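You operate a simulated robot arm through the tools that you are given. There is no shell and no other tool. Be economical: measure what you need, move in short steps, check, and stop when the job is done.

You run a simulated robot arm. Do the job below in one go: nothing can be reset, and whatever is moved stays where it is left.

## Task
Empty the purple cylinder through the bleed valve, then unhook it.
Fine: line switch at 1, cylinder valve wide open; bleed and cylinder valve closed after; hose end back on its post; other lines stay parked.

It is judged by the outcome, as a careful person would: the job done as asked, and still so three seconds after it is handed in. It fails if anything else is knocked over, pushed out of place, dropped, spilled or broken.

## Robot
A 7-joint arm with a two-finger parallel gripper on a trunk, on a base that drives. Base frame: it is fixed to the floor where the robot stands at the start and does not move with it; the origin is under the middle of the robot, x ahead of it, y to its left, z up; the surface under the hand at the start is at about z = 800. Units: mm, degrees, N and s.
With the tool pointing down near the work surface it reaches from about 460 to 920 mm from the robot's upright axis, wherever it stands. Its first joint turns from -115.0 to 115.0 degrees. Places, roughly: bleed valve [600, -300, 1100]; blue fitting knob [500, 700, 1000]; fill knob [600, -100, 1100]; left grey knob [600, 100, 900]; left post [600, 700, 900]; left yellow valve [600, 100, 1300]; line 1 display [700, 700, 1200]; line switch [600, 100, 1100]; middle grey knob [600, -100, 900]; middle yellow valve [600, -100, 1300]; purple cylinder knob [400, 700, 900]; right grey knob [600, -300, 900]; right yellow valve [600, -300, 1300]; teal cylinder [750, 1000, 1000]. Payload 3.91 kg.
The TCP is the grasp point between the finger pads, 30 mm short of the fingertips. In the tool frame z runs along the fingers and y along their closing line. Largest opening 110 mm; finger width 20, thickness 10; the body of the gripper, 48 by 112 mm, starts 55 mm behind the TCP.
Orientation is that of the tool frame in the base frame, as a unit quaternion [w, x, y, z]. With the fingers straight down and closing along the base's y, the tool's x points along the base's -x, its y along +y and its z along -z.

## Interface
- The arm moves only by the tool step_arm. Its argument "increments" is one flat list of numbers, 6 for each row, row after row: the shift along the tool's x, y, z in units of 20 mm (1.0 is 20 mm), then the turn, a rotation vector about the tool's x, y, z in units of 6 degrees (1.0 is 6 degrees). In form: [x, y, z, ax, ay, az, x, y, z, ax, ay, az, ...]. A call has 1 to 20 rows; each row shifts and turns the commanded pose from where the row before left it, along the tool's axes as they then stand. "claw" is the closure, from 0 (fully open) to 1 (shut), set as the call begins (left out, the last holds). A call with a number of a shift or a turn outside -1 to 1 is refused whole. Each row takes 0.2 s and may step no farther than 50 mm and 8.6 degrees from the row before; otherwise, or with a gripper value out of range, the whole call is refused. A pose out of reach is approached as far as the arm can. The call stops where the force on the tool passes 40 N (or 10 N more than at its start, if that is more) or the arm is blocked; 0.2 s more then pass. Each finger travels about 153 mm/s and halts on what it meets, pressing with about 34 N; the grip force reading is that of the motor and also rises with nothing between the fingers. The clock runs only during rows and for 0.2 s after the last one: add rows that do not move to give the fingers time. The reply holds the time, the measured pose of the TCP, the force on the tool along the base axes, the opening and the grip force, in the units named above and with some noise, with the torque about the TCP (base axes, N m) and any sound that the robot's microphone picked up.
- Cameras (640 x 400 px; columns grow to the right, rows downward): "scene" is now at [229.7, 189.2, 1389.2]; the picture's right is [-0.18, -0.98, 0.00], its down [-0.58, 0.10, -0.81] and it looks along [0.79, -0.14, -0.59] (base axes); focal length 214 px, centre (320, 200). "wrist" rides on the gripper at [72, 17, -103] in the tool frame; the picture's right is [-0.23, 0.97, 0.00], its down [-0.76, -0.18, -0.62] and it looks along [-0.61, -0.14, 0.78] (tool axes); focal length 222 px, centre (320, 200). There is no depth. A picture from a camera that has moved, and an enlarged one, comes with that camera's place and axes in the base frame and with its lens.
- camera(camera): a new picture of that camera. No time passes.
- lift_body(by): slides the trunk up (or, below 0, down) by that many mm; the arm and the scene camera ride with it, the base frame stays. It gives what a move gives, with no picture.
- base_move(legs): drives the robot by 1 to 6 legs, each [ahead, left, turn to the left] in mm, mm and degrees, along the robot's own axes; the way and the turn of a leg run together, so that a leg with both is an arc; at most 1500 mm and 180 degrees a leg. The arm and the cameras ride along, it lands a little off, and it stops where it bumps. It gives what a move gives.
- turn_head(pan, tilt): turns the head with the scene camera to pan (to the left, within 80 degrees either way) and tilt (down, from -29 to 69), counted from straight ahead of the robot. It gives what a move gives.
- close_up(camera, box): a new picture of the part [left, top, right, bottom] of that camera's present view, enlarged. No time passes.
- finish_job(): hands the job in; it is judged then, once.

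Work in short steps. Places have to be worked out from the pictures, the camera data and where the tool is seen: move nearer, look again, correct. Check each grasp and each placing, and mend what went wrong. You have 120 turns and 82 pictures in all, those below and enlarged ones among them. Open the gripper and draw the arm clear of the work before you hand the job in, unless the task says otherwise; then end with one line.

The tools are called as a command line: name --argument value ..., lists and objects as JSON in quotes. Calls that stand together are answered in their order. step_arm: Moves the arm, as the interface text tells. Its arguments: {"type":"object","properties":{"increments":{"type":"array"},"claw":{"type":"number"}},"required":["increments"]} The other tools are called the same way: lift_body (by) slides the trunk up or down; base_move (legs) drives the base; turn_head (pan, tilt) turns the head that bears the scene camera; camera (camera) takes a picture; close_up (camera, box) takes an enlarged picture of a part of a camera's view; finish_job () hands the job in.

At the start:

```text
clock: 0.0
eef_pos: [396.5, 249.9, 1268.1]
tcp_rot: [0.0, 0.001, 1.0, 0.0]
force: [0.1, 0.2, 0.5]
moment: [0.01, 0.01, -0.02]
opening: 110.1
finger_force: 0.1
trunk travel left (down, up): [-725.0, 265.0]
robot x, y, heading: [2.5, 1.2, 0.1]
head pan, tilt: [-10.1, 36.3]
```

scene: 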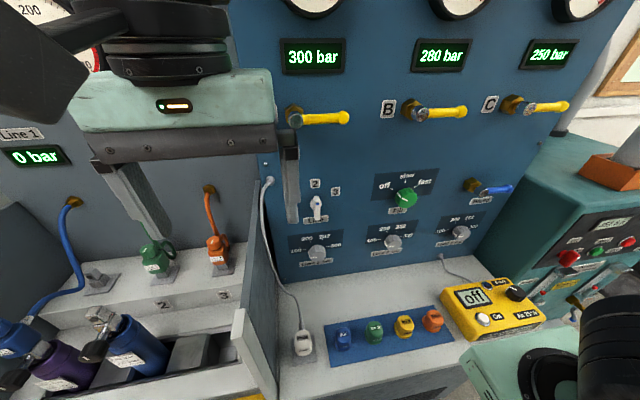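
wrist: 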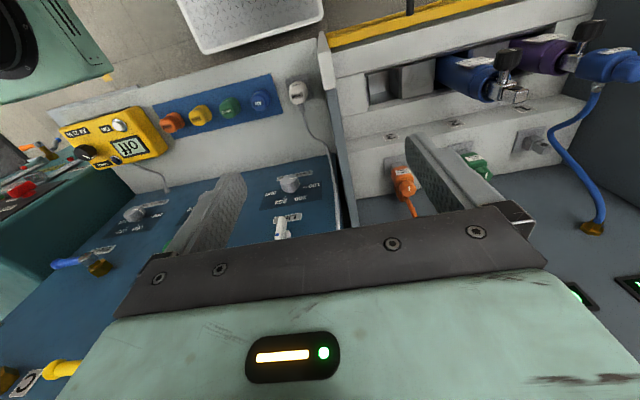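

The arm hides part of the left station in the scene view. I turn the head left to see the cylinders, posts and line displays.

turn_head --pan 50 --tilt 35

camera --camera "scene"

```text
clock: 1.3
eef_pos: [396.0, 249.3, 1269.2]
tcp_rot: [0.0, 0.0, 1.0, 0.0]
force: [-0.1, 0.3, -0.7]
moment: [-0.05, -0.02, -0.01]
opening: 109.9
finger_force: 0.1
trunk travel left (down, up): [-725.0, 265.0]
robot x, y, heading: [0.0, -1.1, 0.4]
head pan, tilt: [50.0, 35.0]
```

```text
79 pictures are left
camera scene: at [200.3, 271.9, 1391.1], right [0.77, -0.64, 0.0], down [-0.37, -0.44, -0.82], along [0.53, 0.63, -0.57], focal length 214 px, centre (320, 200)
```

scene: 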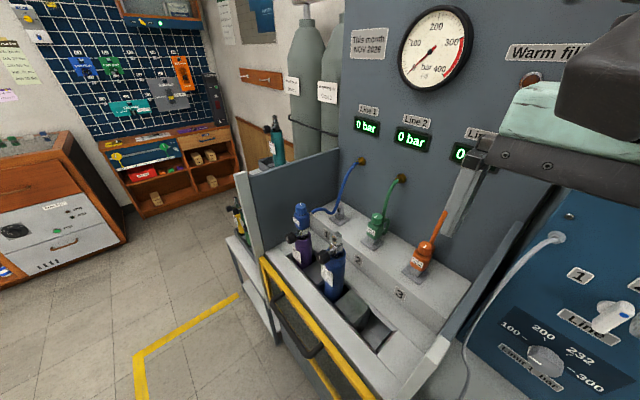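

The blue hose (line 1) seems attached to the purple cylinder. I zoom in on the station and on the panel's switches.

close_up --camera "scene" --box '[260, 140, 460, 320]'

close_up --camera "scene" --box '[270, 190, 370, 300]'

```text
2.22 times, centred on (360, 230) of scene
camera zoom: at [200.3, 271.9, 1391.1], right [0.77, -0.64, 0.0], down [-0.37, -0.44, -0.82], along [0.53, 0.63, -0.57], focal length 477 px, centre (231, 133)
```

zoom: 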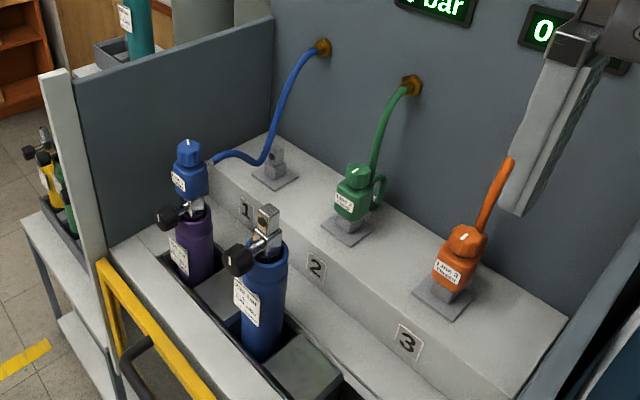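

```text
3.64 times, centred on (320, 245) of scene
camera zoom: at [200.3, 271.9, 1391.1], right [0.77, -0.64, 0.0], down [-0.37, -0.44, -0.82], along [0.53, 0.63, -0.57], focal length 780 px, centre (320, 36)
```

zoom: 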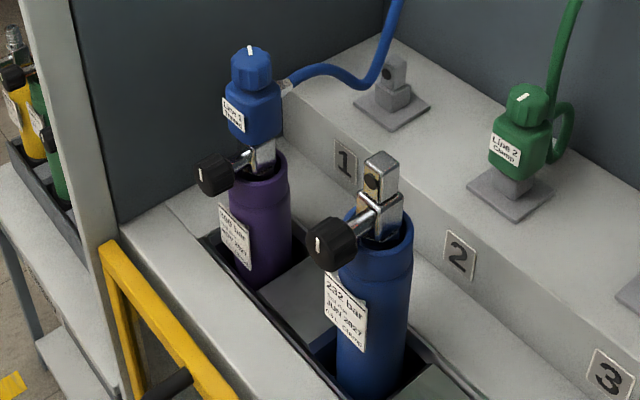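

Now I look at the panel: head turned right for the switch, fill knob and bleed valve.

turn_head --pan -20 --tilt 30

close_up --camera "scene" --box '[220, 120, 540, 320]'

camera --camera "scene"

```text
clock: 2.7
eef_pos: [396.8, 249.3, 1269.0]
tcp_rot: [0.0, 0.0, 1.0, 0.0]
force: [-0.8, -0.1, -0.3]
moment: [-0.02, -0.02, -0.01]
opening: 110.2
finger_force: 0.0
trunk travel left (down, up): [-725.0, 265.0]
robot x, y, heading: [1.1, -2.7, -0.1]
head pan, tilt: [-20.0, 30.0]
```

```text
2.00 times, centred on (380, 220) of scene
camera zoom: at [228.7, 173.6, 1398.9], right [-0.34, -0.94, 0.0], down [-0.47, 0.17, -0.87], along [0.81, -0.3, -0.5], focal length 429 px, centre (200, 160)
```

zoom: 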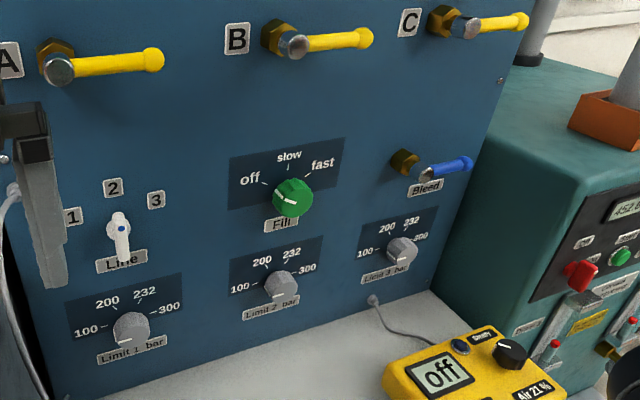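

```text
75 pictures are left
camera scene: at [228.7, 173.6, 1398.9], right [-0.34, -0.94, 0.0], down [-0.47, 0.17, -0.87], along [0.81, -0.3, -0.5], focal length 214 px, centre (320, 200)
```

scene: 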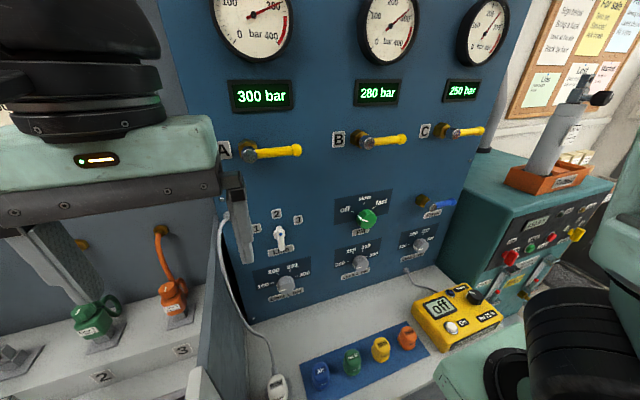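

Fill is at off. I zoom on the line switch and the bleed lever to read their present positions.

close_up --camera "scene" --box '[245, 200, 315, 260]'

close_up --camera "scene" --box '[330, 180, 470, 260]'

```text
6.67 times, centred on (280, 230) of scene
camera zoom: at [228.7, 173.6, 1398.9], right [-0.34, -0.94, 0.0], down [-0.47, 0.17, -0.87], along [0.81, -0.3, -0.5], focal length 1430 px, centre (587, 0)
```

zoom: 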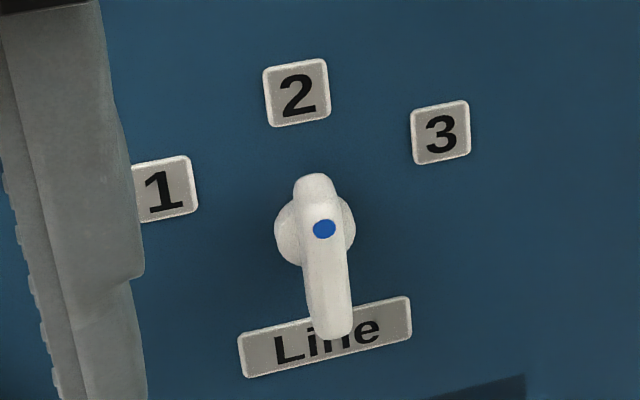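

```text
4.57 times, centred on (400, 220) of scene
camera zoom: at [228.7, 173.6, 1398.9], right [-0.34, -0.94, 0.0], down [-0.47, 0.17, -0.87], along [0.81, -0.3, -0.5], focal length 980 px, centre (-46, 109)
```

zoom: 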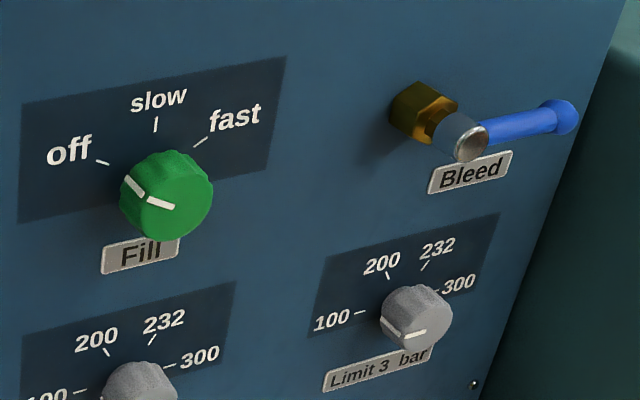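

The line lever hangs tail down with its nose at 2; bleed lever points sideways (closed). I move the hand a bit ahead and right and pitch it to point at the panel.

step_arm --increments '[-0.6, -1, 0, 0, 0, 0, -0.6, -1, 0, 0, 0, 0, -0.6, -1, 0, 0, 0, 0, -0.6, -1, 0, 0, 0, 0, -0.6, -1, 0, 0, 0, 0, 0, 0, 0, 0, -1, 0, 0, 0, 0, 0, -1, 0, 0, 0, 0, 0, -1, 0, 0, 0, 0, 0, -1, 0, 0, 0, 0, 0, -1, 0, 0, 0, 0, 0, -1, 0, 0, 0, 0, 0, -1, 0, 0, 0, 0, 0, -1, 0, 0, 0, 0, 0, -1, 0, 0, 0, 0, 0, -1, 0, 0, 0, 0, 0, -1, 0, 0, 0, 0, 0, -1, 0, 0, 0, 0, 0, -1, 0, 0, 0, 0, 0, -1, 0, 0, 0, 0, 0, -1, 0]'

camera --camera "wrist"

camera --camera "scene"

```text
clock: 7.1
eef_pos: [470.8, 141.2, 1256.5]
tcp_rot: [0.685, 0.009, 0.729, 0.01]
force: [-0.3, -0.9, 0.7]
moment: [0.02, 0.03, -0.01]
opening: 110.0
finger_force: 0.0
trunk travel left (down, up): [-725.0, 265.0]
robot x, y, heading: [0.5, -3.4, 0.2]
head pan, tilt: [-20.0, 30.0]
stopped in row 20: the arm was blocked; the commanded pose is now the measured one
```

```text
72 pictures are left
camera wrist: at [363.8, 161.2, 1193.3], right [0.01, 0.97, 0.25], down [-0.57, -0.2, 0.79], along [0.82, -0.15, 0.55], focal length 222 px, centre (320, 200)
```

wrist: 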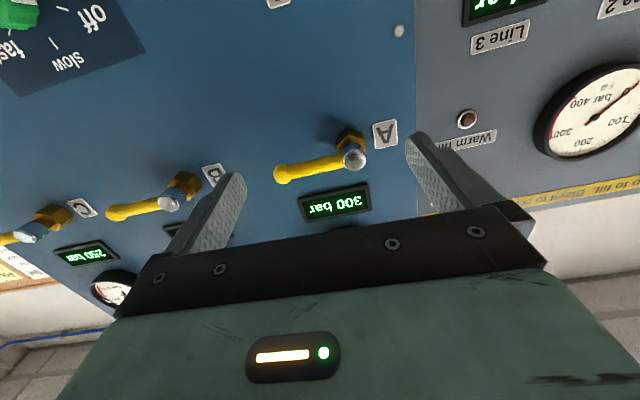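

```text
71 pictures are left
camera scene: at [240.2, 165.8, 1397.2], right [-0.34, -0.94, 0.0], down [-0.48, 0.18, -0.86], along [0.81, -0.29, -0.51], focal length 214 px, centre (320, 200)
```

scene: 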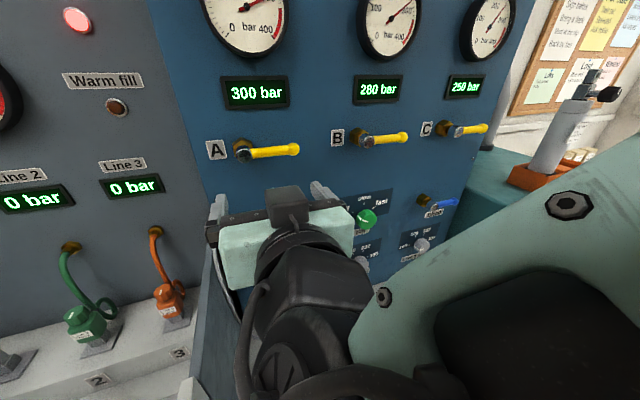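

The hand now faces the panel (4° short). I lower it to the level of the line switch while finishing the pitch.

step_arm --increments '[1, 0, 0, 0, 0, 0, 1, 0, 0, 0, 0, 0, 1, 0, 0, 0, 0, 0, 1, 0, 0, 0, 0, 0, 1, 0, 0, 0, 0, 0, 1, -0.3, 0, 0, -0.3, 0, 1, -0.3, 0, 0, -0.3, 0, 1, 0, 0, 0, 0, -0.16]'

camera --camera "wrist"

camera --camera "scene"

```text
clock: 8.9
eef_pos: [454.7, 149.2, 1204.8]
tcp_rot: [0.715, 0.003, 0.699, -0.006]
force: [0.1, -0.1, -1.3]
moment: [-0.06, 0.03, -0.05]
opening: 110.0
finger_force: 0.1
out of reach, approached as far as the arm can: row 3, 4, 5, 6, 7, 8
trunk travel left (down, up): [-725.0, 265.0]
robot x, y, heading: [-1.1, 1.2, -0.0]
head pan, tilt: [-20.0, 30.0]
```

```text
70 pictures are left
camera wrist: at [352.4, 168.4, 1131.1], right [0.01, 0.97, 0.22], down [-0.64, -0.17, 0.75], along [0.77, -0.15, 0.62], focal length 222 px, centre (320, 200)
```

wrist: 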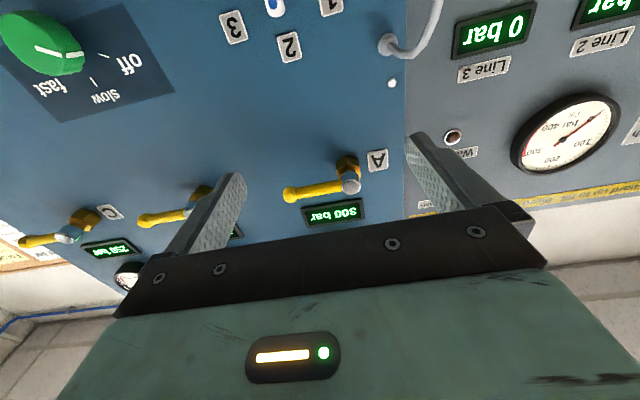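

```text
69 pictures are left
camera scene: at [231.0, 190.6, 1392.1], right [-0.16, -0.99, 0.0], down [-0.56, 0.09, -0.83], along [0.82, -0.13, -0.56], focal length 214 px, centre (320, 200)
```

scene: 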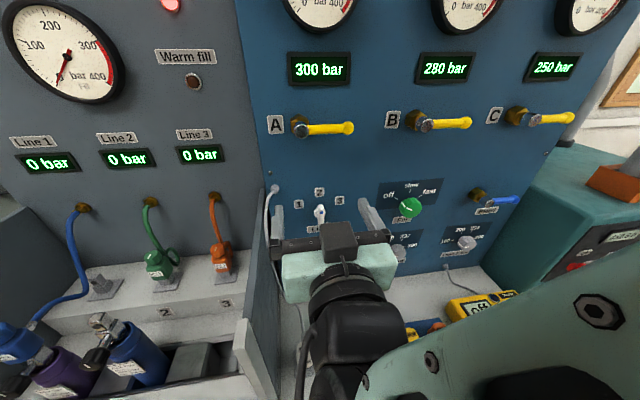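

The arm is at its fold limit at this height, so I lower the trunk 120 mm instead, which brings the hand to the switch's level.

lift_body --by -120

camera --camera "wrist"

camera --camera "scene"

```text
clock: 10.4
eef_pos: [452.2, 150.3, 1084.3]
tcp_rot: [0.714, 0.002, 0.7, -0.005]
force: [0.6, -1.2, 1.3]
moment: [0.0, -0.03, 0.03]
opening: 109.8
finger_force: 0.0
trunk travel left (down, up): [-605.0, 385.0]
robot x, y, heading: [-0.8, -0.4, -0.2]
head pan, tilt: [-20.0, 30.0]
```

```text
68 pictures are left
camera wrist: at [352.0, 168.5, 1010.8], right [0.0, 0.97, 0.22], down [-0.64, -0.17, 0.75], along [0.77, -0.15, 0.62], focal length 222 px, centre (320, 200)
```

wrist: 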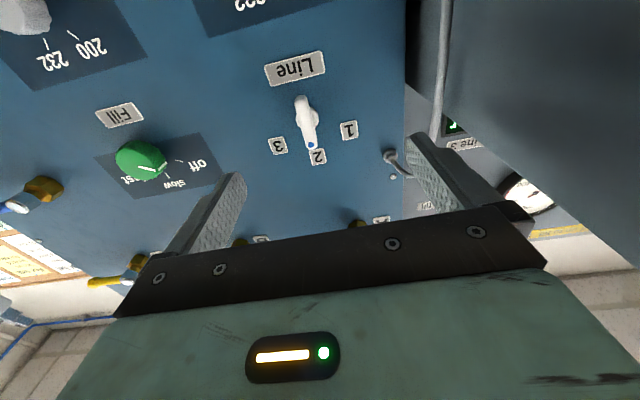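

```text
67 pictures are left
camera scene: at [231.3, 190.8, 1272.9], right [-0.15, -0.99, 0.0], down [-0.55, 0.09, -0.83], along [0.82, -0.13, -0.56], focal length 214 px, centre (320, 200)
```

scene: 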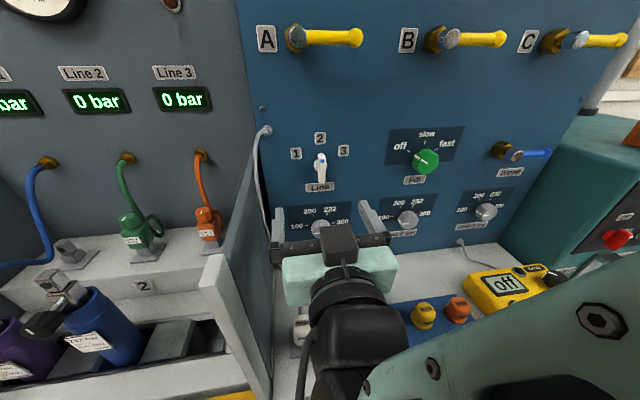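

Triangulation puts the lever at about (598, 131, 1096). I zoom from both cameras for the pivot.

close_up --camera "scene" --box '[280, 120, 360, 200]'

close_up --camera "wrist" --box '[260, 80, 360, 170]'

```text
5.00 times, centred on (320, 160) of scene
camera zoom: at [231.3, 190.8, 1272.9], right [-0.15, -0.99, 0.0], down [-0.55, 0.09, -0.83], along [0.82, -0.13, -0.56], focal length 1072 px, centre (320, 400)
```

zoom: 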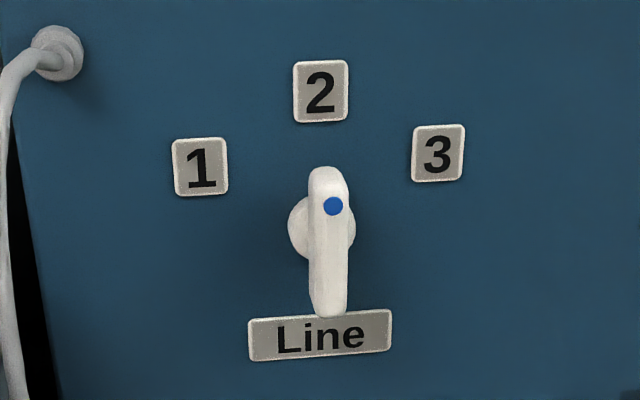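

```text
4.44 times, centred on (310, 125) of wrist
camera zoom: at [352.0, 168.5, 1010.8], right [0.0, 0.97, 0.22], down [-0.64, -0.17, 0.75], along [0.77, -0.15, 0.62], focal length 987 px, centre (364, 533)
```

zoom: 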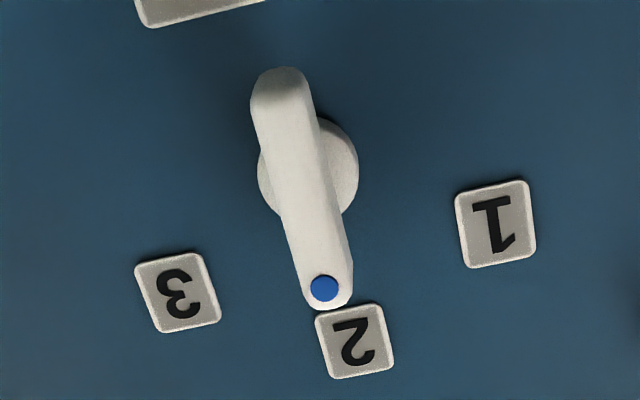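

Pivot at about (y 131, z 1096), bar front at x 582, blue dot toward 2. I align in y and z and move ahead to straddle the bar.

step_arm --increments '[-0.5, -0.95, 0, 0, 0, 0, 0, 0, 1, 0, 0, 0, 0, 0, 1, 0, 0, 0, 0, 0, 1, 0, 0, 0, 0, 0, 0.75, 0, 0, 0, 0, 0, 0, 0, 0, 0]' --claw 0.4

camera --camera "wrist"

```text
clock: 11.8
eef_pos: [528.5, 151.7, 1099.4]
tcp_rot: [0.716, 0.0, 0.698, -0.001]
force: [0.4, -0.7, -0.1]
moment: [0.0, -0.01, 0.01]
opening: 66.0
finger_force: 0.0
out of reach, approached as far as the arm can: row 1
trunk travel left (down, up): [-605.0, 385.0]
robot x, y, heading: [-0.8, 0.1, -0.3]
head pan, tilt: [-20.0, 30.0]
```

```text
64 pictures are left
camera wrist: at [426.8, 170.5, 1025.9], right [-0.01, 0.97, 0.23], down [-0.64, -0.18, 0.75], along [0.77, -0.14, 0.63], focal length 222 px, centre (320, 200)
```

wrist: 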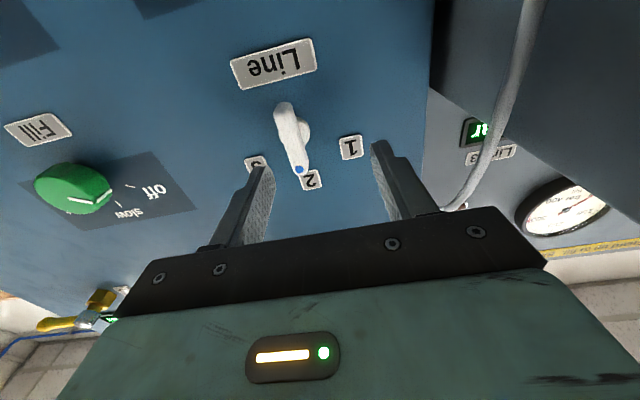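

The sideways shift was clipped; I redo it, lower by 4 mm, and check.

step_arm --increments '[0.1, -0.5, 0, 0, 0, 0, 0.1, -0.5, 0, 0, 0, 0, 0, 0, 0.5, 0, 0, 0, 0, 0, 0, 0, 0, 0]'

camera --camera "wrist"

```text
clock: 12.8
eef_pos: [539.7, 135.2, 1096.0]
tcp_rot: [0.717, -0.002, 0.697, 0.0]
force: [0.1, -0.2, -0.4]
moment: [0.0, 0.02, 0.0]
opening: 65.9
finger_force: 0.1
out of reach, approached as far as the arm can: row 2
trunk travel left (down, up): [-605.0, 385.0]
robot x, y, heading: [0.1, -2.5, -0.2]
head pan, tilt: [-20.0, 30.0]
```

```text
63 pictures are left
camera wrist: at [438.1, 153.3, 1022.2], right [-0.01, 0.97, 0.22], down [-0.64, -0.18, 0.75], along [0.77, -0.14, 0.63], focal length 222 px, centre (320, 200)
```

wrist: 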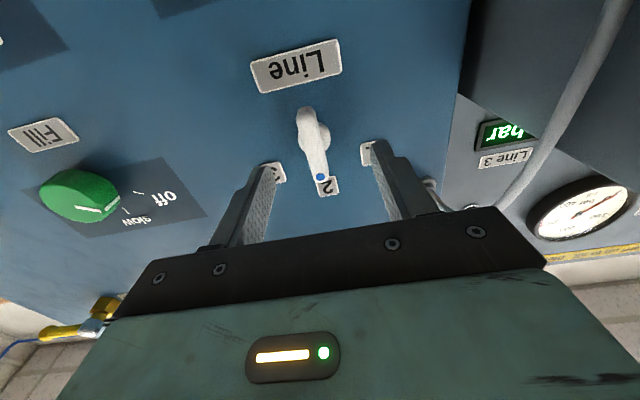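

Bar at (y 132, z 1094). I advance 26 mm with a small correction, then close on the bar.

step_arm --increments '[0.1, -0.15, 0.65, 0, 0, 0, 0, 0, 0.65, 0, 0, 0, 0, 0, 0, 0, 0, 0]'

step_arm --increments '[0, 0, 0, 0, 0, 0, 0, 0, 0, 0, 0, 0]' --claw 1

camera --camera "wrist"

```text
clock: 13.6
eef_pos: [565.6, 132.9, 1096.2]
tcp_rot: [0.716, -0.001, 0.698, -0.001]
force: [-0.6, -0.2, 0.5]
moment: [0.01, 0.01, 0.01]
opening: 65.8
finger_force: 0.1
trunk travel left (down, up): [-605.0, 385.0]
robot x, y, heading: [-1.0, 1.0, -0.0]
head pan, tilt: [-20.0, 30.0]
```

```text
clock: 14.2
eef_pos: [565.5, 131.8, 1095.2]
tcp_rot: [0.716, -0.001, 0.698, -0.001]
force: [-0.4, -4.6, -1.0]
moment: [0.0, -0.33, -0.32]
opening: 12.7
finger_force: 45.0
trunk travel left (down, up): [-605.0, 385.0]
robot x, y, heading: [-2.9, -1.5, 0.1]
head pan, tilt: [-20.0, 30.0]
```

```text
62 pictures are left
camera wrist: at [464.4, 149.7, 1021.4], right [-0.01, 0.97, 0.22], down [-0.64, -0.18, 0.75], along [0.77, -0.14, 0.63], focal length 222 px, centre (320, 200)
```

wrist: 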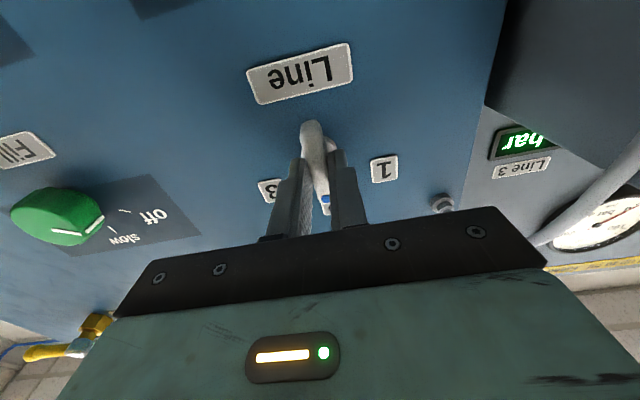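

Gripped (12.7 mm). I roll the hand counter-clockwise as seen from the robot (negative about tool z), 36° first.

step_arm --increments '[0, 0, 0, 0, 0, -1, 0, 0, 0, 0, 0, -1, 0, 0, 0, 0, 0, -1, 0, 0, 0, 0, 0, -1, 0, 0, 0, 0, 0, -1, 0, 0, 0, 0, 0, -1]'

camera --camera "wrist"

```text
clock: 15.6
eef_pos: [565.4, 132.5, 1094.8]
tcp_rot: [0.681, -0.218, 0.663, -0.222]
force: [11.0, -8.8, 3.3]
moment: [-0.02, -0.05, 0.65]
opening: 12.7
finger_force: 45.6
trunk travel left (down, up): [-605.0, 385.0]
robot x, y, heading: [3.1, -0.5, 0.3]
head pan, tilt: [-20.0, 30.0]
```

```text
61 pictures are left
camera wrist: at [464.4, 104.3, 1025.1], right [0.01, 0.92, -0.39], down [-0.64, 0.31, 0.7], along [0.77, 0.25, 0.59], focal length 222 px, centre (320, 200)
```

wrist: 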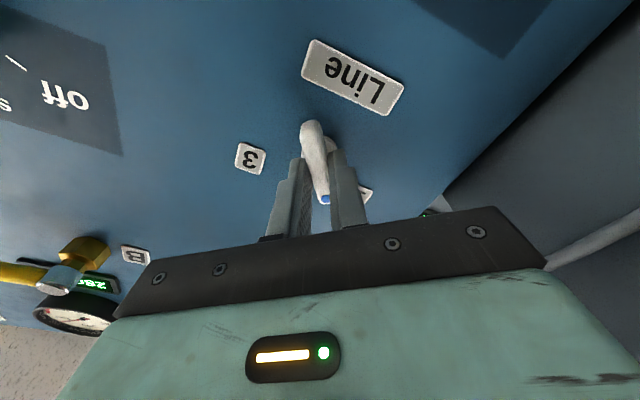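

It's turning well at 36°. I go on another 24°.

step_arm --increments '[0, 0, 0, 0, 0, -1, 0, 0, 0, 0, 0, -1, 0, 0, 0, 0, 0, -1, 0, 0, 0, 0, 0, -1, 0, 0, 0, 0, 0, 0]'

camera --camera "scene"

camera --camera "wrist"

```text
clock: 16.8
eef_pos: [565.7, 133.3, 1095.5]
tcp_rot: [0.62, -0.35, 0.603, -0.359]
force: [22.9, -8.5, 0.2]
moment: [0.16, 0.44, 0.46]
opening: 12.9
finger_force: 45.4
trunk travel left (down, up): [-605.0, 385.0]
robot x, y, heading: [-1.6, -1.7, -0.3]
head pan, tilt: [-20.0, 30.0]
```

```text
60 pictures are left
camera scene: at [229.9, 173.1, 1278.7], right [-0.34, -0.94, 0.0], down [-0.47, 0.17, -0.87], along [0.81, -0.3, -0.5], focal length 214 px, centre (320, 200)
```

scene: 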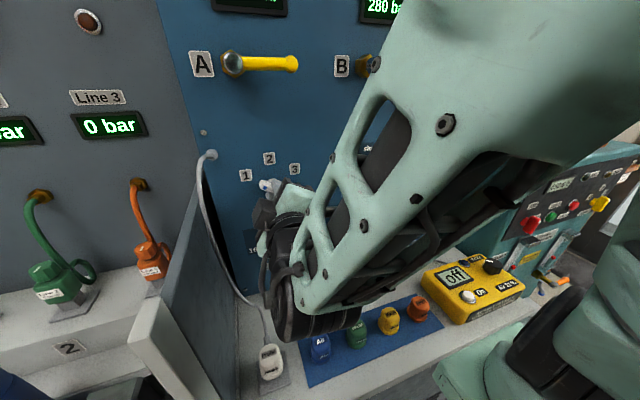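

```text
59 pictures are left
camera wrist: at [463.7, 79.4, 1042.9], right [0.02, 0.68, -0.73], down [-0.64, 0.57, 0.52], along [0.77, 0.46, 0.44], focal length 222 px, centre (320, 200)
```

wrist: 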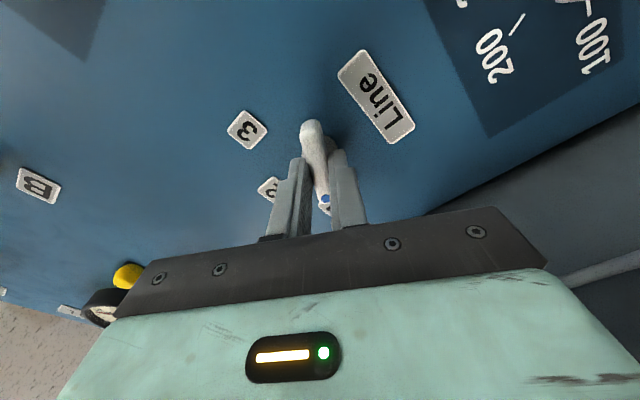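

Rolled 60°. I release, back off 80 mm and look at the switch.

step_arm --increments '[0, 0, 0, 0, 0, 0, 0, 0, 0, 0, 0, 0, 0, 0, -1, 0, 0, 0, 0, 0, -1, 0, 0, 0, 0, 0, -1, 0, 0, 0, 0, 0, -1, 0, 0, 0]' --claw 0.5

close_up --camera "scene" --box '[220, 130, 340, 220]'

```text
clock: 18.2
eef_pos: [496.9, 137.2, 1099.0]
tcp_rot: [0.616, -0.337, 0.613, -0.362]
force: [0.8, -0.3, 0.5]
moment: [-0.04, -0.01, -0.01]
opening: 55.1
finger_force: 0.1
out of reach, approached as far as the arm can: row 4, 5, 6
trunk travel left (down, up): [-605.0, 385.0]
robot x, y, heading: [-1.2, -1.1, -0.1]
head pan, tilt: [-20.0, 30.0]
```

```text
4.44 times, centred on (280, 175) of scene
camera zoom: at [224.9, 161.7, 1284.4], right [-0.47, -0.88, 0.0], down [-0.4, 0.21, -0.89], along [0.79, -0.42, -0.45], focal length 953 px, centre (498, 311)
```

zoom: 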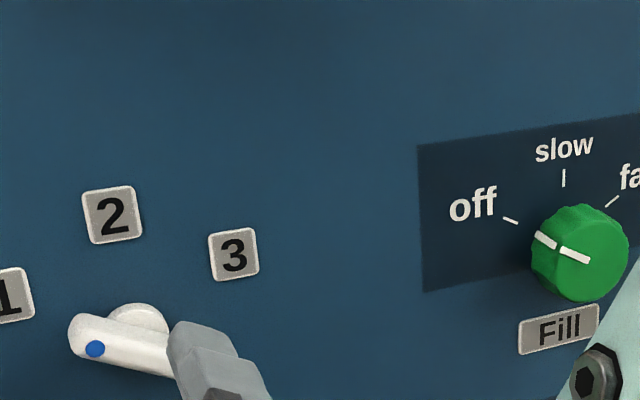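

The lever looks turned to 1. I check from the wrist camera as well.

close_up --camera "wrist" --box '[220, 40, 460, 220]'

```text
2.22 times, centred on (340, 130) of wrist
camera zoom: at [393.9, 88.0, 1046.9], right [0.03, 0.69, -0.72], down [-0.62, 0.58, 0.53], along [0.79, 0.43, 0.45], focal length 494 px, centre (276, 356)
```

zoom: 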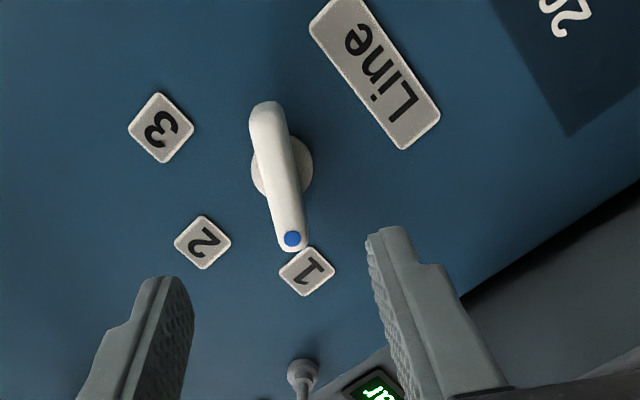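

Line switch is at 1. Now for the cylinder: I back off 200 mm and drive left 550 mm with the arm held at its current height, above the rail.

base_move --legs '[[-200, 0, 0], [0, 550, 0]]'

turn_head --pan 10 --tilt 32

camera --camera "scene"

```text
clock: 22.6
eef_pos: [292.8, 699.8, 1099.7]
tcp_rot: [0.618, -0.34, 0.612, -0.358]
force: [0.0, -0.1, -0.1]
moment: [-0.02, 0.0, 0.0]
opening: 54.9
finger_force: 0.1
trunk travel left (down, up): [-605.0, 385.0]
robot x, y, heading: [-205.9, 558.4, 0.3]
head pan, tilt: [-20.0, 30.0]
```

```text
clock: 23.6
eef_pos: [293.5, 700.5, 1100.2]
tcp_rot: [0.618, -0.34, 0.612, -0.358]
force: [0.4, 0.1, 0.1]
moment: [-0.02, 0.0, 0.01]
opening: 55.2
finger_force: 0.1
trunk travel left (down, up): [-605.0, 385.0]
robot x, y, heading: [-203.9, 557.9, 0.2]
head pan, tilt: [10.0, 32.0]
```

```text
56 pictures are left
camera scene: at [26.6, 780.0, 1275.7], right [0.18, -0.98, 0.0], down [-0.52, -0.1, -0.85], along [0.83, 0.15, -0.53], focal length 214 px, centre (320, 200)
```

scene: 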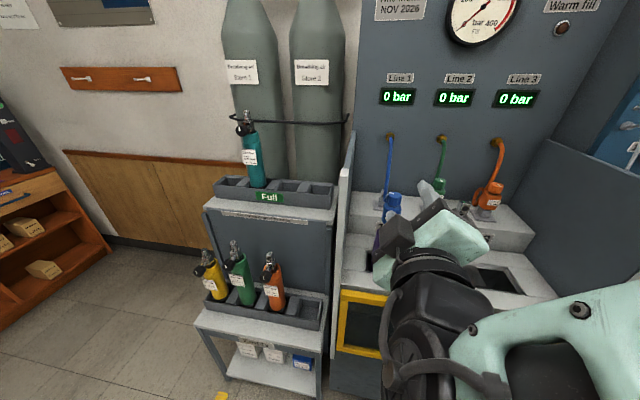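

The hand blocks the view. I roll it back upright and lower the trunk 100 mm, then use the wrist camera to see the valve.

step_arm --increments '[0, 0, 0, 0, 0, 1, 0, 0, 0, 0, 0, 1, 0, 0, 0, 0, 0, 1, 0, 0, 0, 0, 0, 1, 0, 0, 0, 0, 0, 1, 0, 0, 0, 0, 0, 1, 0, 0, 0, 0, 0, 1, 0, 0, 0, 0, 0, 1, 0, 0, 0, 0, 0, 1, 0, 0, 0, 0, 0, 1]'

camera --camera "wrist"

camera --camera "scene"

```text
clock: 25.8
eef_pos: [292.1, 700.9, 1099.7]
tcp_rot: [0.713, 0.012, 0.701, -0.001]
force: [0.3, 0.2, -0.2]
moment: [-0.03, -0.01, -0.01]
opening: 54.7
finger_force: 0.0
trunk travel left (down, up): [-605.0, 385.0]
robot x, y, heading: [-204.2, 556.8, 0.4]
head pan, tilt: [10.0, 32.0]
```

```text
55 pictures are left
camera wrist: at [191.1, 722.8, 1026.8], right [0.01, 0.97, 0.24], down [-0.64, -0.18, 0.75], along [0.77, -0.17, 0.62], focal length 222 px, centre (320, 200)
```

wrist: 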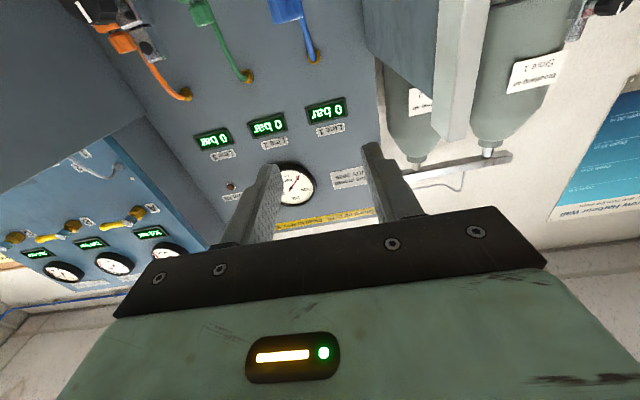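

```text
54 pictures are left
camera scene: at [26.6, 780.0, 1275.7], right [0.18, -0.98, 0.0], down [-0.52, -0.1, -0.85], along [0.83, 0.15, -0.53], focal length 214 px, centre (320, 200)
```

scene: 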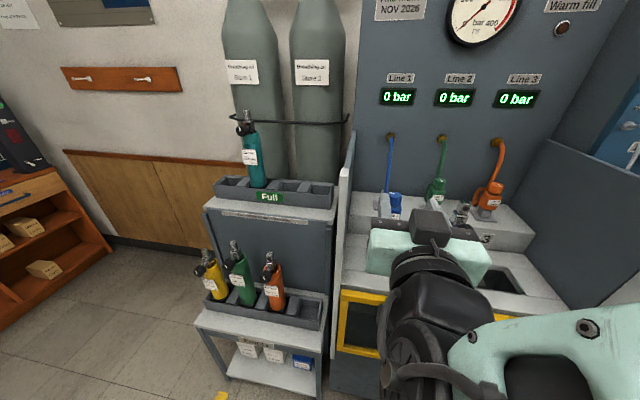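

Camera below the hand looks up, which is not helpful here. I roll the hand 180° (positive) to put the camera on top, also learning the roll range.

step_arm --increments '[0, 0, 0, 0, 0, 1, 0, 0, 0, 0, 0, 1, 0, 0, 0, 0, 0, 1, 0, 0, 0, 0, 0, 1, 0, 0, 0, 0, 0, 1, 0, 0, 0, 0, 0, 1, 0, 0, 0, 0, 0, 1, 0, 0, 0, 0, 0, 1, 0, 0, 0, 0, 0, 1, 0, 0, 0, 0, 0, 1, 0, 0, 0, 0, 0, 1, 0, 0, 0, 0, 0, 1, 0, 0, 0, 0, 0, 1, 0, 0, 0, 0, 0, 1, 0, 0, 0, 0, 0, 1, 0, 0, 0, 0, 0, 1, 0, 0, 0, 0, 0, 1, 0, 0, 0, 0, 0, 1, 0, 0, 0, 0, 0, 1, 0, 0, 0, 0, 0, 1]'

step_arm --increments '[0, 0, 0, 0, 0, 1, 0, 0, 0, 0, 0, 1, 0, 0, 0, 0, 0, 1, 0, 0, 0, 0, 0, 1, 0, 0, 0, 0, 0, 1, 0, 0, 0, 0, 0, 1, 0, 0, 0, 0, 0, 1, 0, 0, 0, 0, 0, 1, 0, 0, 0, 0, 0, 1, 0, 0, 0, 0, 0, 1]'

camera --camera "wrist"

```text
clock: 30.0
eef_pos: [477.7, 613.9, 1327.1]
tcp_rot: [0.357, 0.611, 0.342, 0.619]
force: [-0.3, -0.5, 0.3]
moment: [0.03, 0.01, 0.0]
opening: 55.4
finger_force: 0.0
out of reach, approached as far as the arm can: row 2, 3, 4, 5, 7, 8, 9, 10, 11, 12, 13, 14, 15, 16, 17, 18, 19, 20
trunk travel left (down, up): [-605.0, 385.0]
robot x, y, heading: [-202.1, 557.7, 0.5]
head pan, tilt: [10.0, 32.0]
```

```text
clock: 32.2
eef_pos: [482.4, 579.1, 1353.2]
tcp_rot: [0.292, 0.643, 0.293, 0.644]
force: [-0.7, 0.3, -0.4]
moment: [0.0, 0.01, 0.0]
opening: 55.1
finger_force: 0.0
out of reach, approached as far as the arm can: row 1, 2, 3, 4, 5, 6, 7, 8, 9, 10
trunk travel left (down, up): [-605.0, 385.0]
robot x, y, heading: [-200.0, 561.3, 0.5]
head pan, tilt: [10.0, 32.0]
```

```text
53 pictures are left
camera wrist: at [379.3, 624.1, 1414.8], right [0.0, -0.81, 0.58], down [-0.62, -0.46, -0.64], along [0.78, -0.36, -0.51], focal length 222 px, centre (320, 200)
```

wrist: 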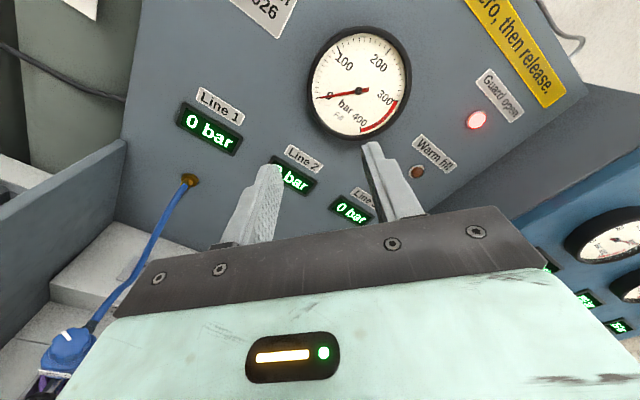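

Roll reaches about 130° on that side. The arm is now up and right, so the scene camera should have a free view of the cylinder; I look.

turn_head --pan 0 --tilt 40

close_up --camera "scene" --box '[220, 100, 420, 260]'

```text
clock: 32.9
eef_pos: [482.8, 579.4, 1353.6]
tcp_rot: [0.292, 0.643, 0.293, 0.644]
force: [-0.9, -0.7, 0.4]
moment: [0.01, 0.06, -0.01]
opening: 54.6
finger_force: 0.1
trunk travel left (down, up): [-605.0, 385.0]
robot x, y, heading: [-203.1, 558.1, 0.8]
head pan, tilt: [0.0, 40.0]
```

```text
2.50 times, centred on (320, 180) of scene
camera zoom: at [23.6, 764.5, 1263.6], right [0.01, -1.0, 0.0], down [-0.64, -0.01, -0.77], along [0.77, 0.01, -0.64], focal length 536 px, centre (320, 250)
```

zoom: 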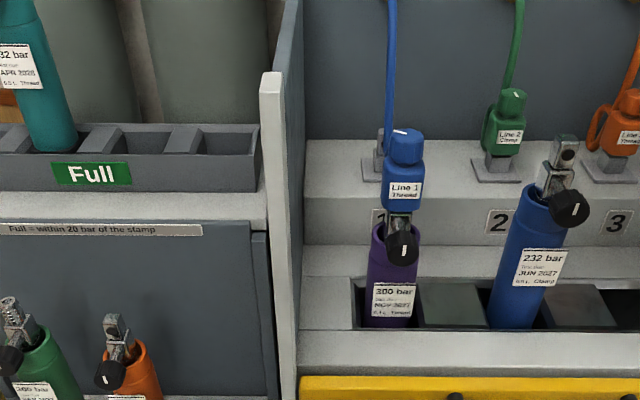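

Triangulated: valve knob ≈ (434, 688, 927), fitting knob ≈ (480, 690, 1014), post 1 ≈ (647, 689, 910). I roll back toward 0 while still high.

step_arm --increments '[0, 0, -0.5, 0, 0, -1, 0, 0, -0.5, 0, 0, -1, 0, 0, -0.5, 0, 0, -1, 0, 0, -0.5, 0, 0, -1, 0, 0, -0.5, 0, 0, -1, 0, 0, -0.5, 0, 0, -1, 0, 0, -0.5, 0, 0, -1, 0, 0, -0.5, 0, 0, -1, 0, 0, 0, 0, 0, -1, 0, 0, 0, 0, 0, -1, 0, 0, 0, 0, 0, -1, 0, 0, 0, 0, 0, -1, 0, 0, 0, 0, 0, -1, 0, 0, 0, 0, 0, -1, 0, 0, 0, 0, 0, -1, 0, 0, 0, 0, 0, -1, 0, 0, 0, 0, 0, -1, 0, 0, 0, 0, 0, -1, 0, 0, 0, 0, 0, -1, 0, 0, 0, 0, 0, -1]'

```text
clock: 37.1
eef_pos: [401.7, 579.4, 1352.4]
tcp_rot: [0.704, 0.067, 0.704, 0.068]
force: [-0.6, -0.2, 0.3]
moment: [0.0, 0.06, -0.05]
opening: 55.3
finger_force: 0.0
trunk travel left (down, up): [-605.0, 385.0]
robot x, y, heading: [-207.1, 560.0, 0.5]
head pan, tilt: [0.0, 40.0]
```

Next I lower the trunk 200 mm.

lift_body --by -200

step_arm --increments '[0, 0.5, -0.6, 0, 0, -0.9, 0, 0.5, -0.6, 0, 0, -0.9, 0, 0.6, -0.6, 0, 0, 0, 0, 0.6, -0.6, 0, 0, 0, 0, 0.6, -0.6, 0, 0, 0, 1, 0.6, 0, 0, 0, 0, 1, 0.6, 0, 0, 0, 0, 1, 0.6, 0, 0, 0, 0, 1, 0.6, 0, 0, 0, 0, 1, 0, 0, 0, 0, 0, 1, 0, 0, 0, 0, 0, 1, 0, 0, 0, 0, 0, 1, 0, 0, 0, 0, 0, 1, 0, 0, 0, 0, 0, 1, 0, 0, 0, 0, 0, 1, 0, 0, 0, 0, 0]'

camera --camera "scene"

camera --camera "wrist"

```text
clock: 39.2
eef_pos: [402.4, 579.3, 1153.1]
tcp_rot: [0.704, 0.068, 0.703, 0.069]
force: [0.2, 0.5, 0.1]
moment: [0.02, 0.01, 0.0]
opening: 55.0
finger_force: 0.1
trunk travel left (down, up): [-405.0, 585.0]
robot x, y, heading: [-200.6, 557.2, 0.3]
head pan, tilt: [0.0, 40.0]
```

```text
clock: 42.6
eef_pos: [343.5, 685.3, 937.8]
tcp_rot: [0.707, 0.001, 0.707, 0.003]
force: [0.2, 1.2, 0.3]
moment: [-0.01, -0.01, -0.02]
opening: 54.8
finger_force: 0.1
trunk travel left (down, up): [-405.0, 585.0]
robot x, y, heading: [-201.4, 564.3, 0.6]
head pan, tilt: [0.0, 40.0]
```

```text
51 pictures are left
camera scene: at [23.5, 764.4, 1063.6], right [0.01, -1.0, 0.0], down [-0.64, -0.01, -0.77], along [0.77, 0.01, -0.64], focal length 214 px, centre (320, 200)
```

scene: 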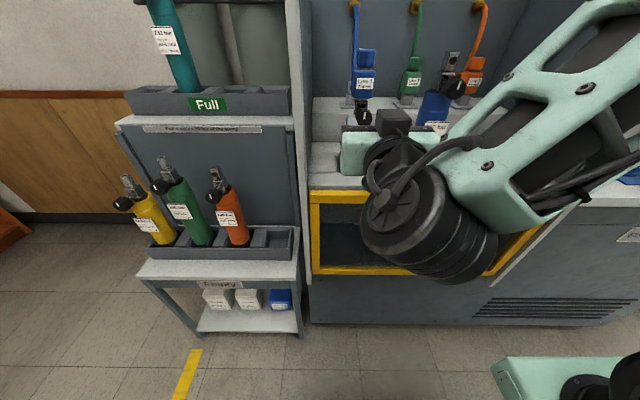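

```text
50 pictures are left
camera wrist: at [240.5, 703.6, 865.9], right [0.0, 0.97, 0.23], down [-0.62, -0.18, 0.76], along [0.78, -0.14, 0.61], focal length 222 px, centre (320, 200)
```

wrist: 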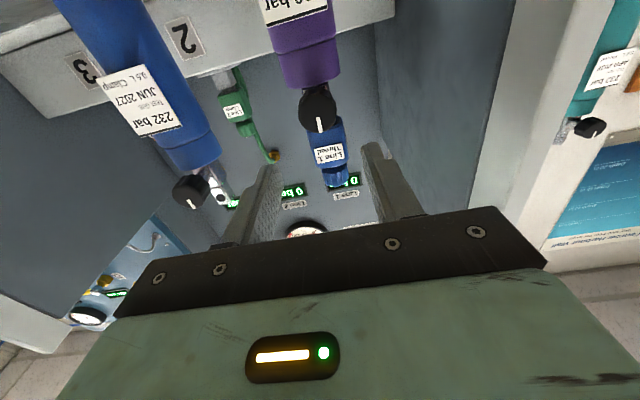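

Knob in the wrist view gives (y 690, z ~922). I align, open a bit more, and roll +90° at stand-off to get a long counter-clockwise stroke.

step_arm --increments '[0.75, 0.2, 0, 0, 0, 0, 0, 0, 0, 0, 0, 1, 0, 0, 0, 0, 0, 1, 0, 0, 0, 0, 0, 1, 0, 0, 0, 0, 0, 1, 0, 0, 0, 0, 0, 1, 0, 0, 0, 0, 0, 1, 0, 0, 0, 0, 0, 1, 0, 0, 0, 0, 0, 1, 0, 0, 0, 0, 0, 1, 0, 0, 0, 0, 0, 1, 0, 0, 0, 0, 0, 1, 0, 0, 0, 0, 0, 1, 0, 0, 0, 0, 0, 1, 0, 0, 0, 0, 0, 1, 0, 0, 0, 0, 0, 1]' --claw 0.4

camera --camera "wrist"

```text
clock: 46.1
eef_pos: [457.4, 662.8, 1005.1]
tcp_rot: [0.5, 0.496, 0.505, 0.499]
force: [-20.2, -6.9, -3.3]
moment: [-0.33, 0.99, -0.04]
opening: 67.7
finger_force: 1.7
out of reach, approached as far as the arm can: row 8, 9, 10, 11, 12, 13, 14, 15, 16
trunk travel left (down, up): [-405.0, 585.0]
robot x, y, heading: [-204.4, 559.8, 0.3]
head pan, tilt: [0.0, 40.0]
stopped in row 16: the force on the tool passed its limit at 50 N (the readings are from after the stop); the commanded pose is now the measured one
```

```text
49 pictures are left
camera wrist: at [353.2, 736.1, 1021.9], right [0.0, -0.22, 0.98], down [-0.62, -0.77, -0.17], along [0.79, -0.6, -0.14], focal length 222 px, centre (320, 200)
```

wrist: 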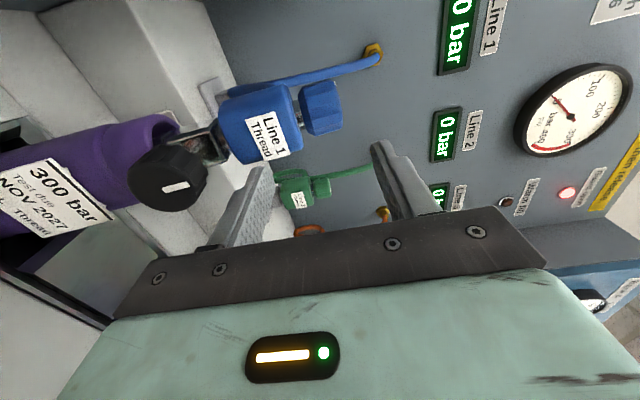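

The arm wandered when the roll limit was reached and touched the fitting. I back straight out, in small steps.

step_arm --increments '[0, 0, -0.5, 0, 0, 0, 0, 0, -1, 0, 0, 0, 0, 0, -1, 0, 0, 0, 0, 0, -1, 0, 0, 0, 0, 0, -1, 0, 0, -0.5]'

camera --camera "wrist"

```text
clock: 47.3
eef_pos: [449.5, 660.8, 1009.5]
tcp_rot: [0.512, 0.482, 0.518, 0.487]
force: [1.2, 0.3, -0.6]
moment: [-0.02, 0.05, -0.02]
opening: 65.6
finger_force: 0.0
out of reach, approached as far as the arm can: row 1, 2, 3, 4, 5
trunk travel left (down, up): [-405.0, 585.0]
robot x, y, heading: [-203.7, 557.4, 0.8]
head pan, tilt: [0.0, 40.0]
```

```text
48 pictures are left
camera wrist: at [345.8, 733.7, 1023.2], right [0.0, -0.17, 0.99], down [-0.61, -0.78, -0.13], along [0.79, -0.61, -0.11], focal length 222 px, centre (320, 200)
```

wrist: 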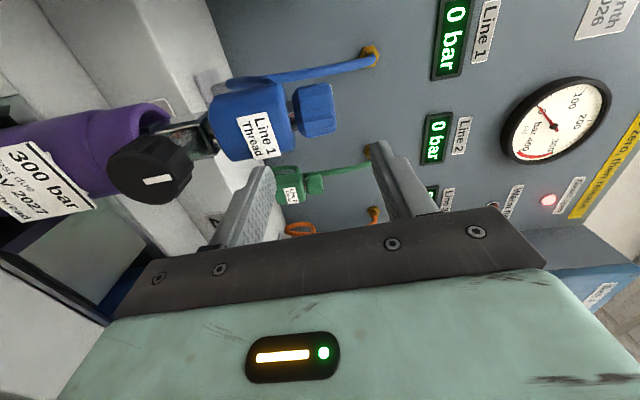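

Things look in place. I use the base to back off 120 mm (safe), then undo the roll.

base_move --legs '[[-120, 0, 0]]'

step_arm --increments '[0, 0, 0, 0, 0, -1, 0, 0, 0, 0, 0, -1, 0, 0, 0, 0, 0, -1, 0, 0, 0, 0, 0, -1, 0, 0, 0, 0, 0, -1, 0, 0, 0, 0, 0, -1, 0, 0, 0, 0, 0, -1, 0, 0, 0, 0, 0, -1, 0, 0, 0, 0, 0, -1, 0, 0, 0, 0, 0, -1, 0, 0, 0, 0, 0, -1, 0, 0, 0, 0, 0, -1, 0, 0, 0, 0, 0, -1, 0, 0, 0, 0, 0, -0.5]'

close_up --camera "scene" --box '[260, 0, 500, 160]'

```text
clock: 48.5
eef_pos: [327.5, 660.2, 1007.7]
tcp_rot: [0.511, 0.482, 0.518, 0.488]
force: [0.0, 0.5, 0.4]
moment: [0.01, 0.03, -0.02]
opening: 66.1
finger_force: 0.0
trunk travel left (down, up): [-405.0, 585.0]
robot x, y, heading: [-325.6, 555.7, 0.8]
head pan, tilt: [0.0, 40.0]
```

```text
clock: 51.5
eef_pos: [328.9, 658.6, 1010.2]
tcp_rot: [0.706, 0.03, 0.707, 0.038]
force: [-0.4, -0.6, -0.4]
moment: [-0.01, -0.01, -0.03]
opening: 66.0
finger_force: 0.0
trunk travel left (down, up): [-405.0, 585.0]
robot x, y, heading: [-325.9, 553.4, 0.7]
head pan, tilt: [0.0, 40.0]
```

```text
2.50 times, centred on (380, 80) of scene
camera zoom: at [-98.1, 763.5, 1063.5], right [0.01, -1.0, 0.0], down [-0.64, -0.01, -0.77], along [0.77, 0.01, -0.64], focal length 536 px, centre (170, 500)
```

zoom: 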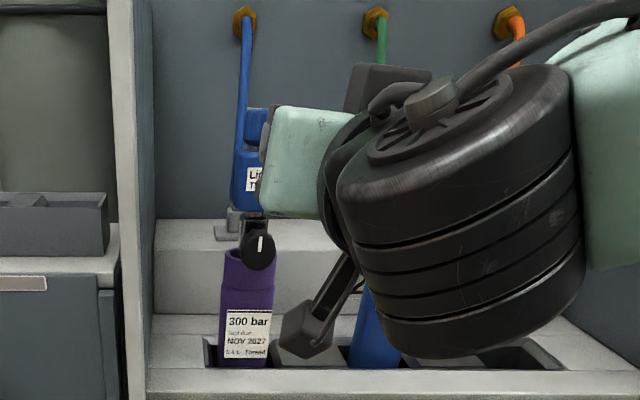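

No damage seen. Standing further back should widen the roll range. I lower the trunk another 90 mm, then align with the knob at a stand-off.

lift_body --by -90

step_arm --increments '[0, 0.8, 0, 0, 0, -0.9, 0, 0.8, 0, 0, 0, 0, 0, 0, 0, 0, 0, 0]'

camera --camera "wrist"

```text
clock: 52.8
eef_pos: [327.7, 659.6, 918.8]
tcp_rot: [0.706, 0.03, 0.707, 0.039]
force: [0.4, -0.8, -0.5]
moment: [0.02, 0.0, 0.0]
opening: 65.8
finger_force: 0.0
trunk travel left (down, up): [-315.0, 675.0]
robot x, y, heading: [-325.9, 555.7, 0.8]
head pan, tilt: [0.0, 40.0]
```

```text
clock: 53.6
eef_pos: [326.9, 693.1, 922.8]
tcp_rot: [0.706, -0.005, 0.708, 0.007]
force: [0.3, -0.1, 0.1]
moment: [0.0, -0.01, 0.02]
opening: 66.1
finger_force: 0.2
trunk travel left (down, up): [-315.0, 675.0]
robot x, y, heading: [-327.9, 554.0, 0.7]
head pan, tilt: [0.0, 40.0]
```

```text
46 pictures are left
camera wrist: at [223.6, 710.3, 851.5], right [-0.01, 0.97, 0.23], down [-0.62, -0.19, 0.76], along [0.78, -0.13, 0.61], focal length 222 px, centre (320, 200)
```

wrist: 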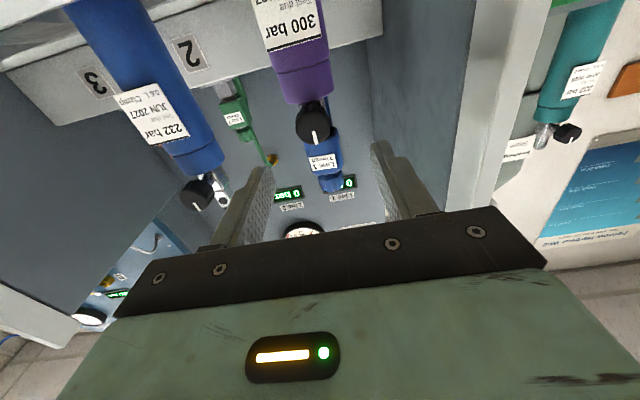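

Knob agrees with (690, 922). I test rolling positive 84° here, well clear of everything.

step_arm --increments '[0, -0.12, 0, 0, 0, 1, 0, 0, 0, 0, 0, 1, 0, 0, 0, 0, 0, 1, 0, 0, 0, 0, 0, 1, 0, 0, 0, 0, 0, 1, 0, 0, 0, 0, 0, 1, 0, 0, 0, 0, 0, 1, 0, 0, 0, 0, 0, 1, 0, 0, 0, 0, 0, 1, 0, 0, 0, 0, 0, 1, 0, 0, 0, 0, 0, 1, 0, 0, 0, 0, 0, 1, 0, 0, 0, 0, 0, 1, 0, 0, 0, 0, 0, 1]'

```text
clock: 56.6
eef_pos: [327.5, 689.9, 921.7]
tcp_rot: [0.521, 0.472, 0.528, 0.477]
force: [0.2, 0.2, -0.5]
moment: [0.01, -0.06, 0.05]
opening: 65.8
finger_force: 0.0
trunk travel left (down, up): [-315.0, 675.0]
robot x, y, heading: [-323.8, 552.9, 0.9]
head pan, tilt: [0.0, 40.0]
```

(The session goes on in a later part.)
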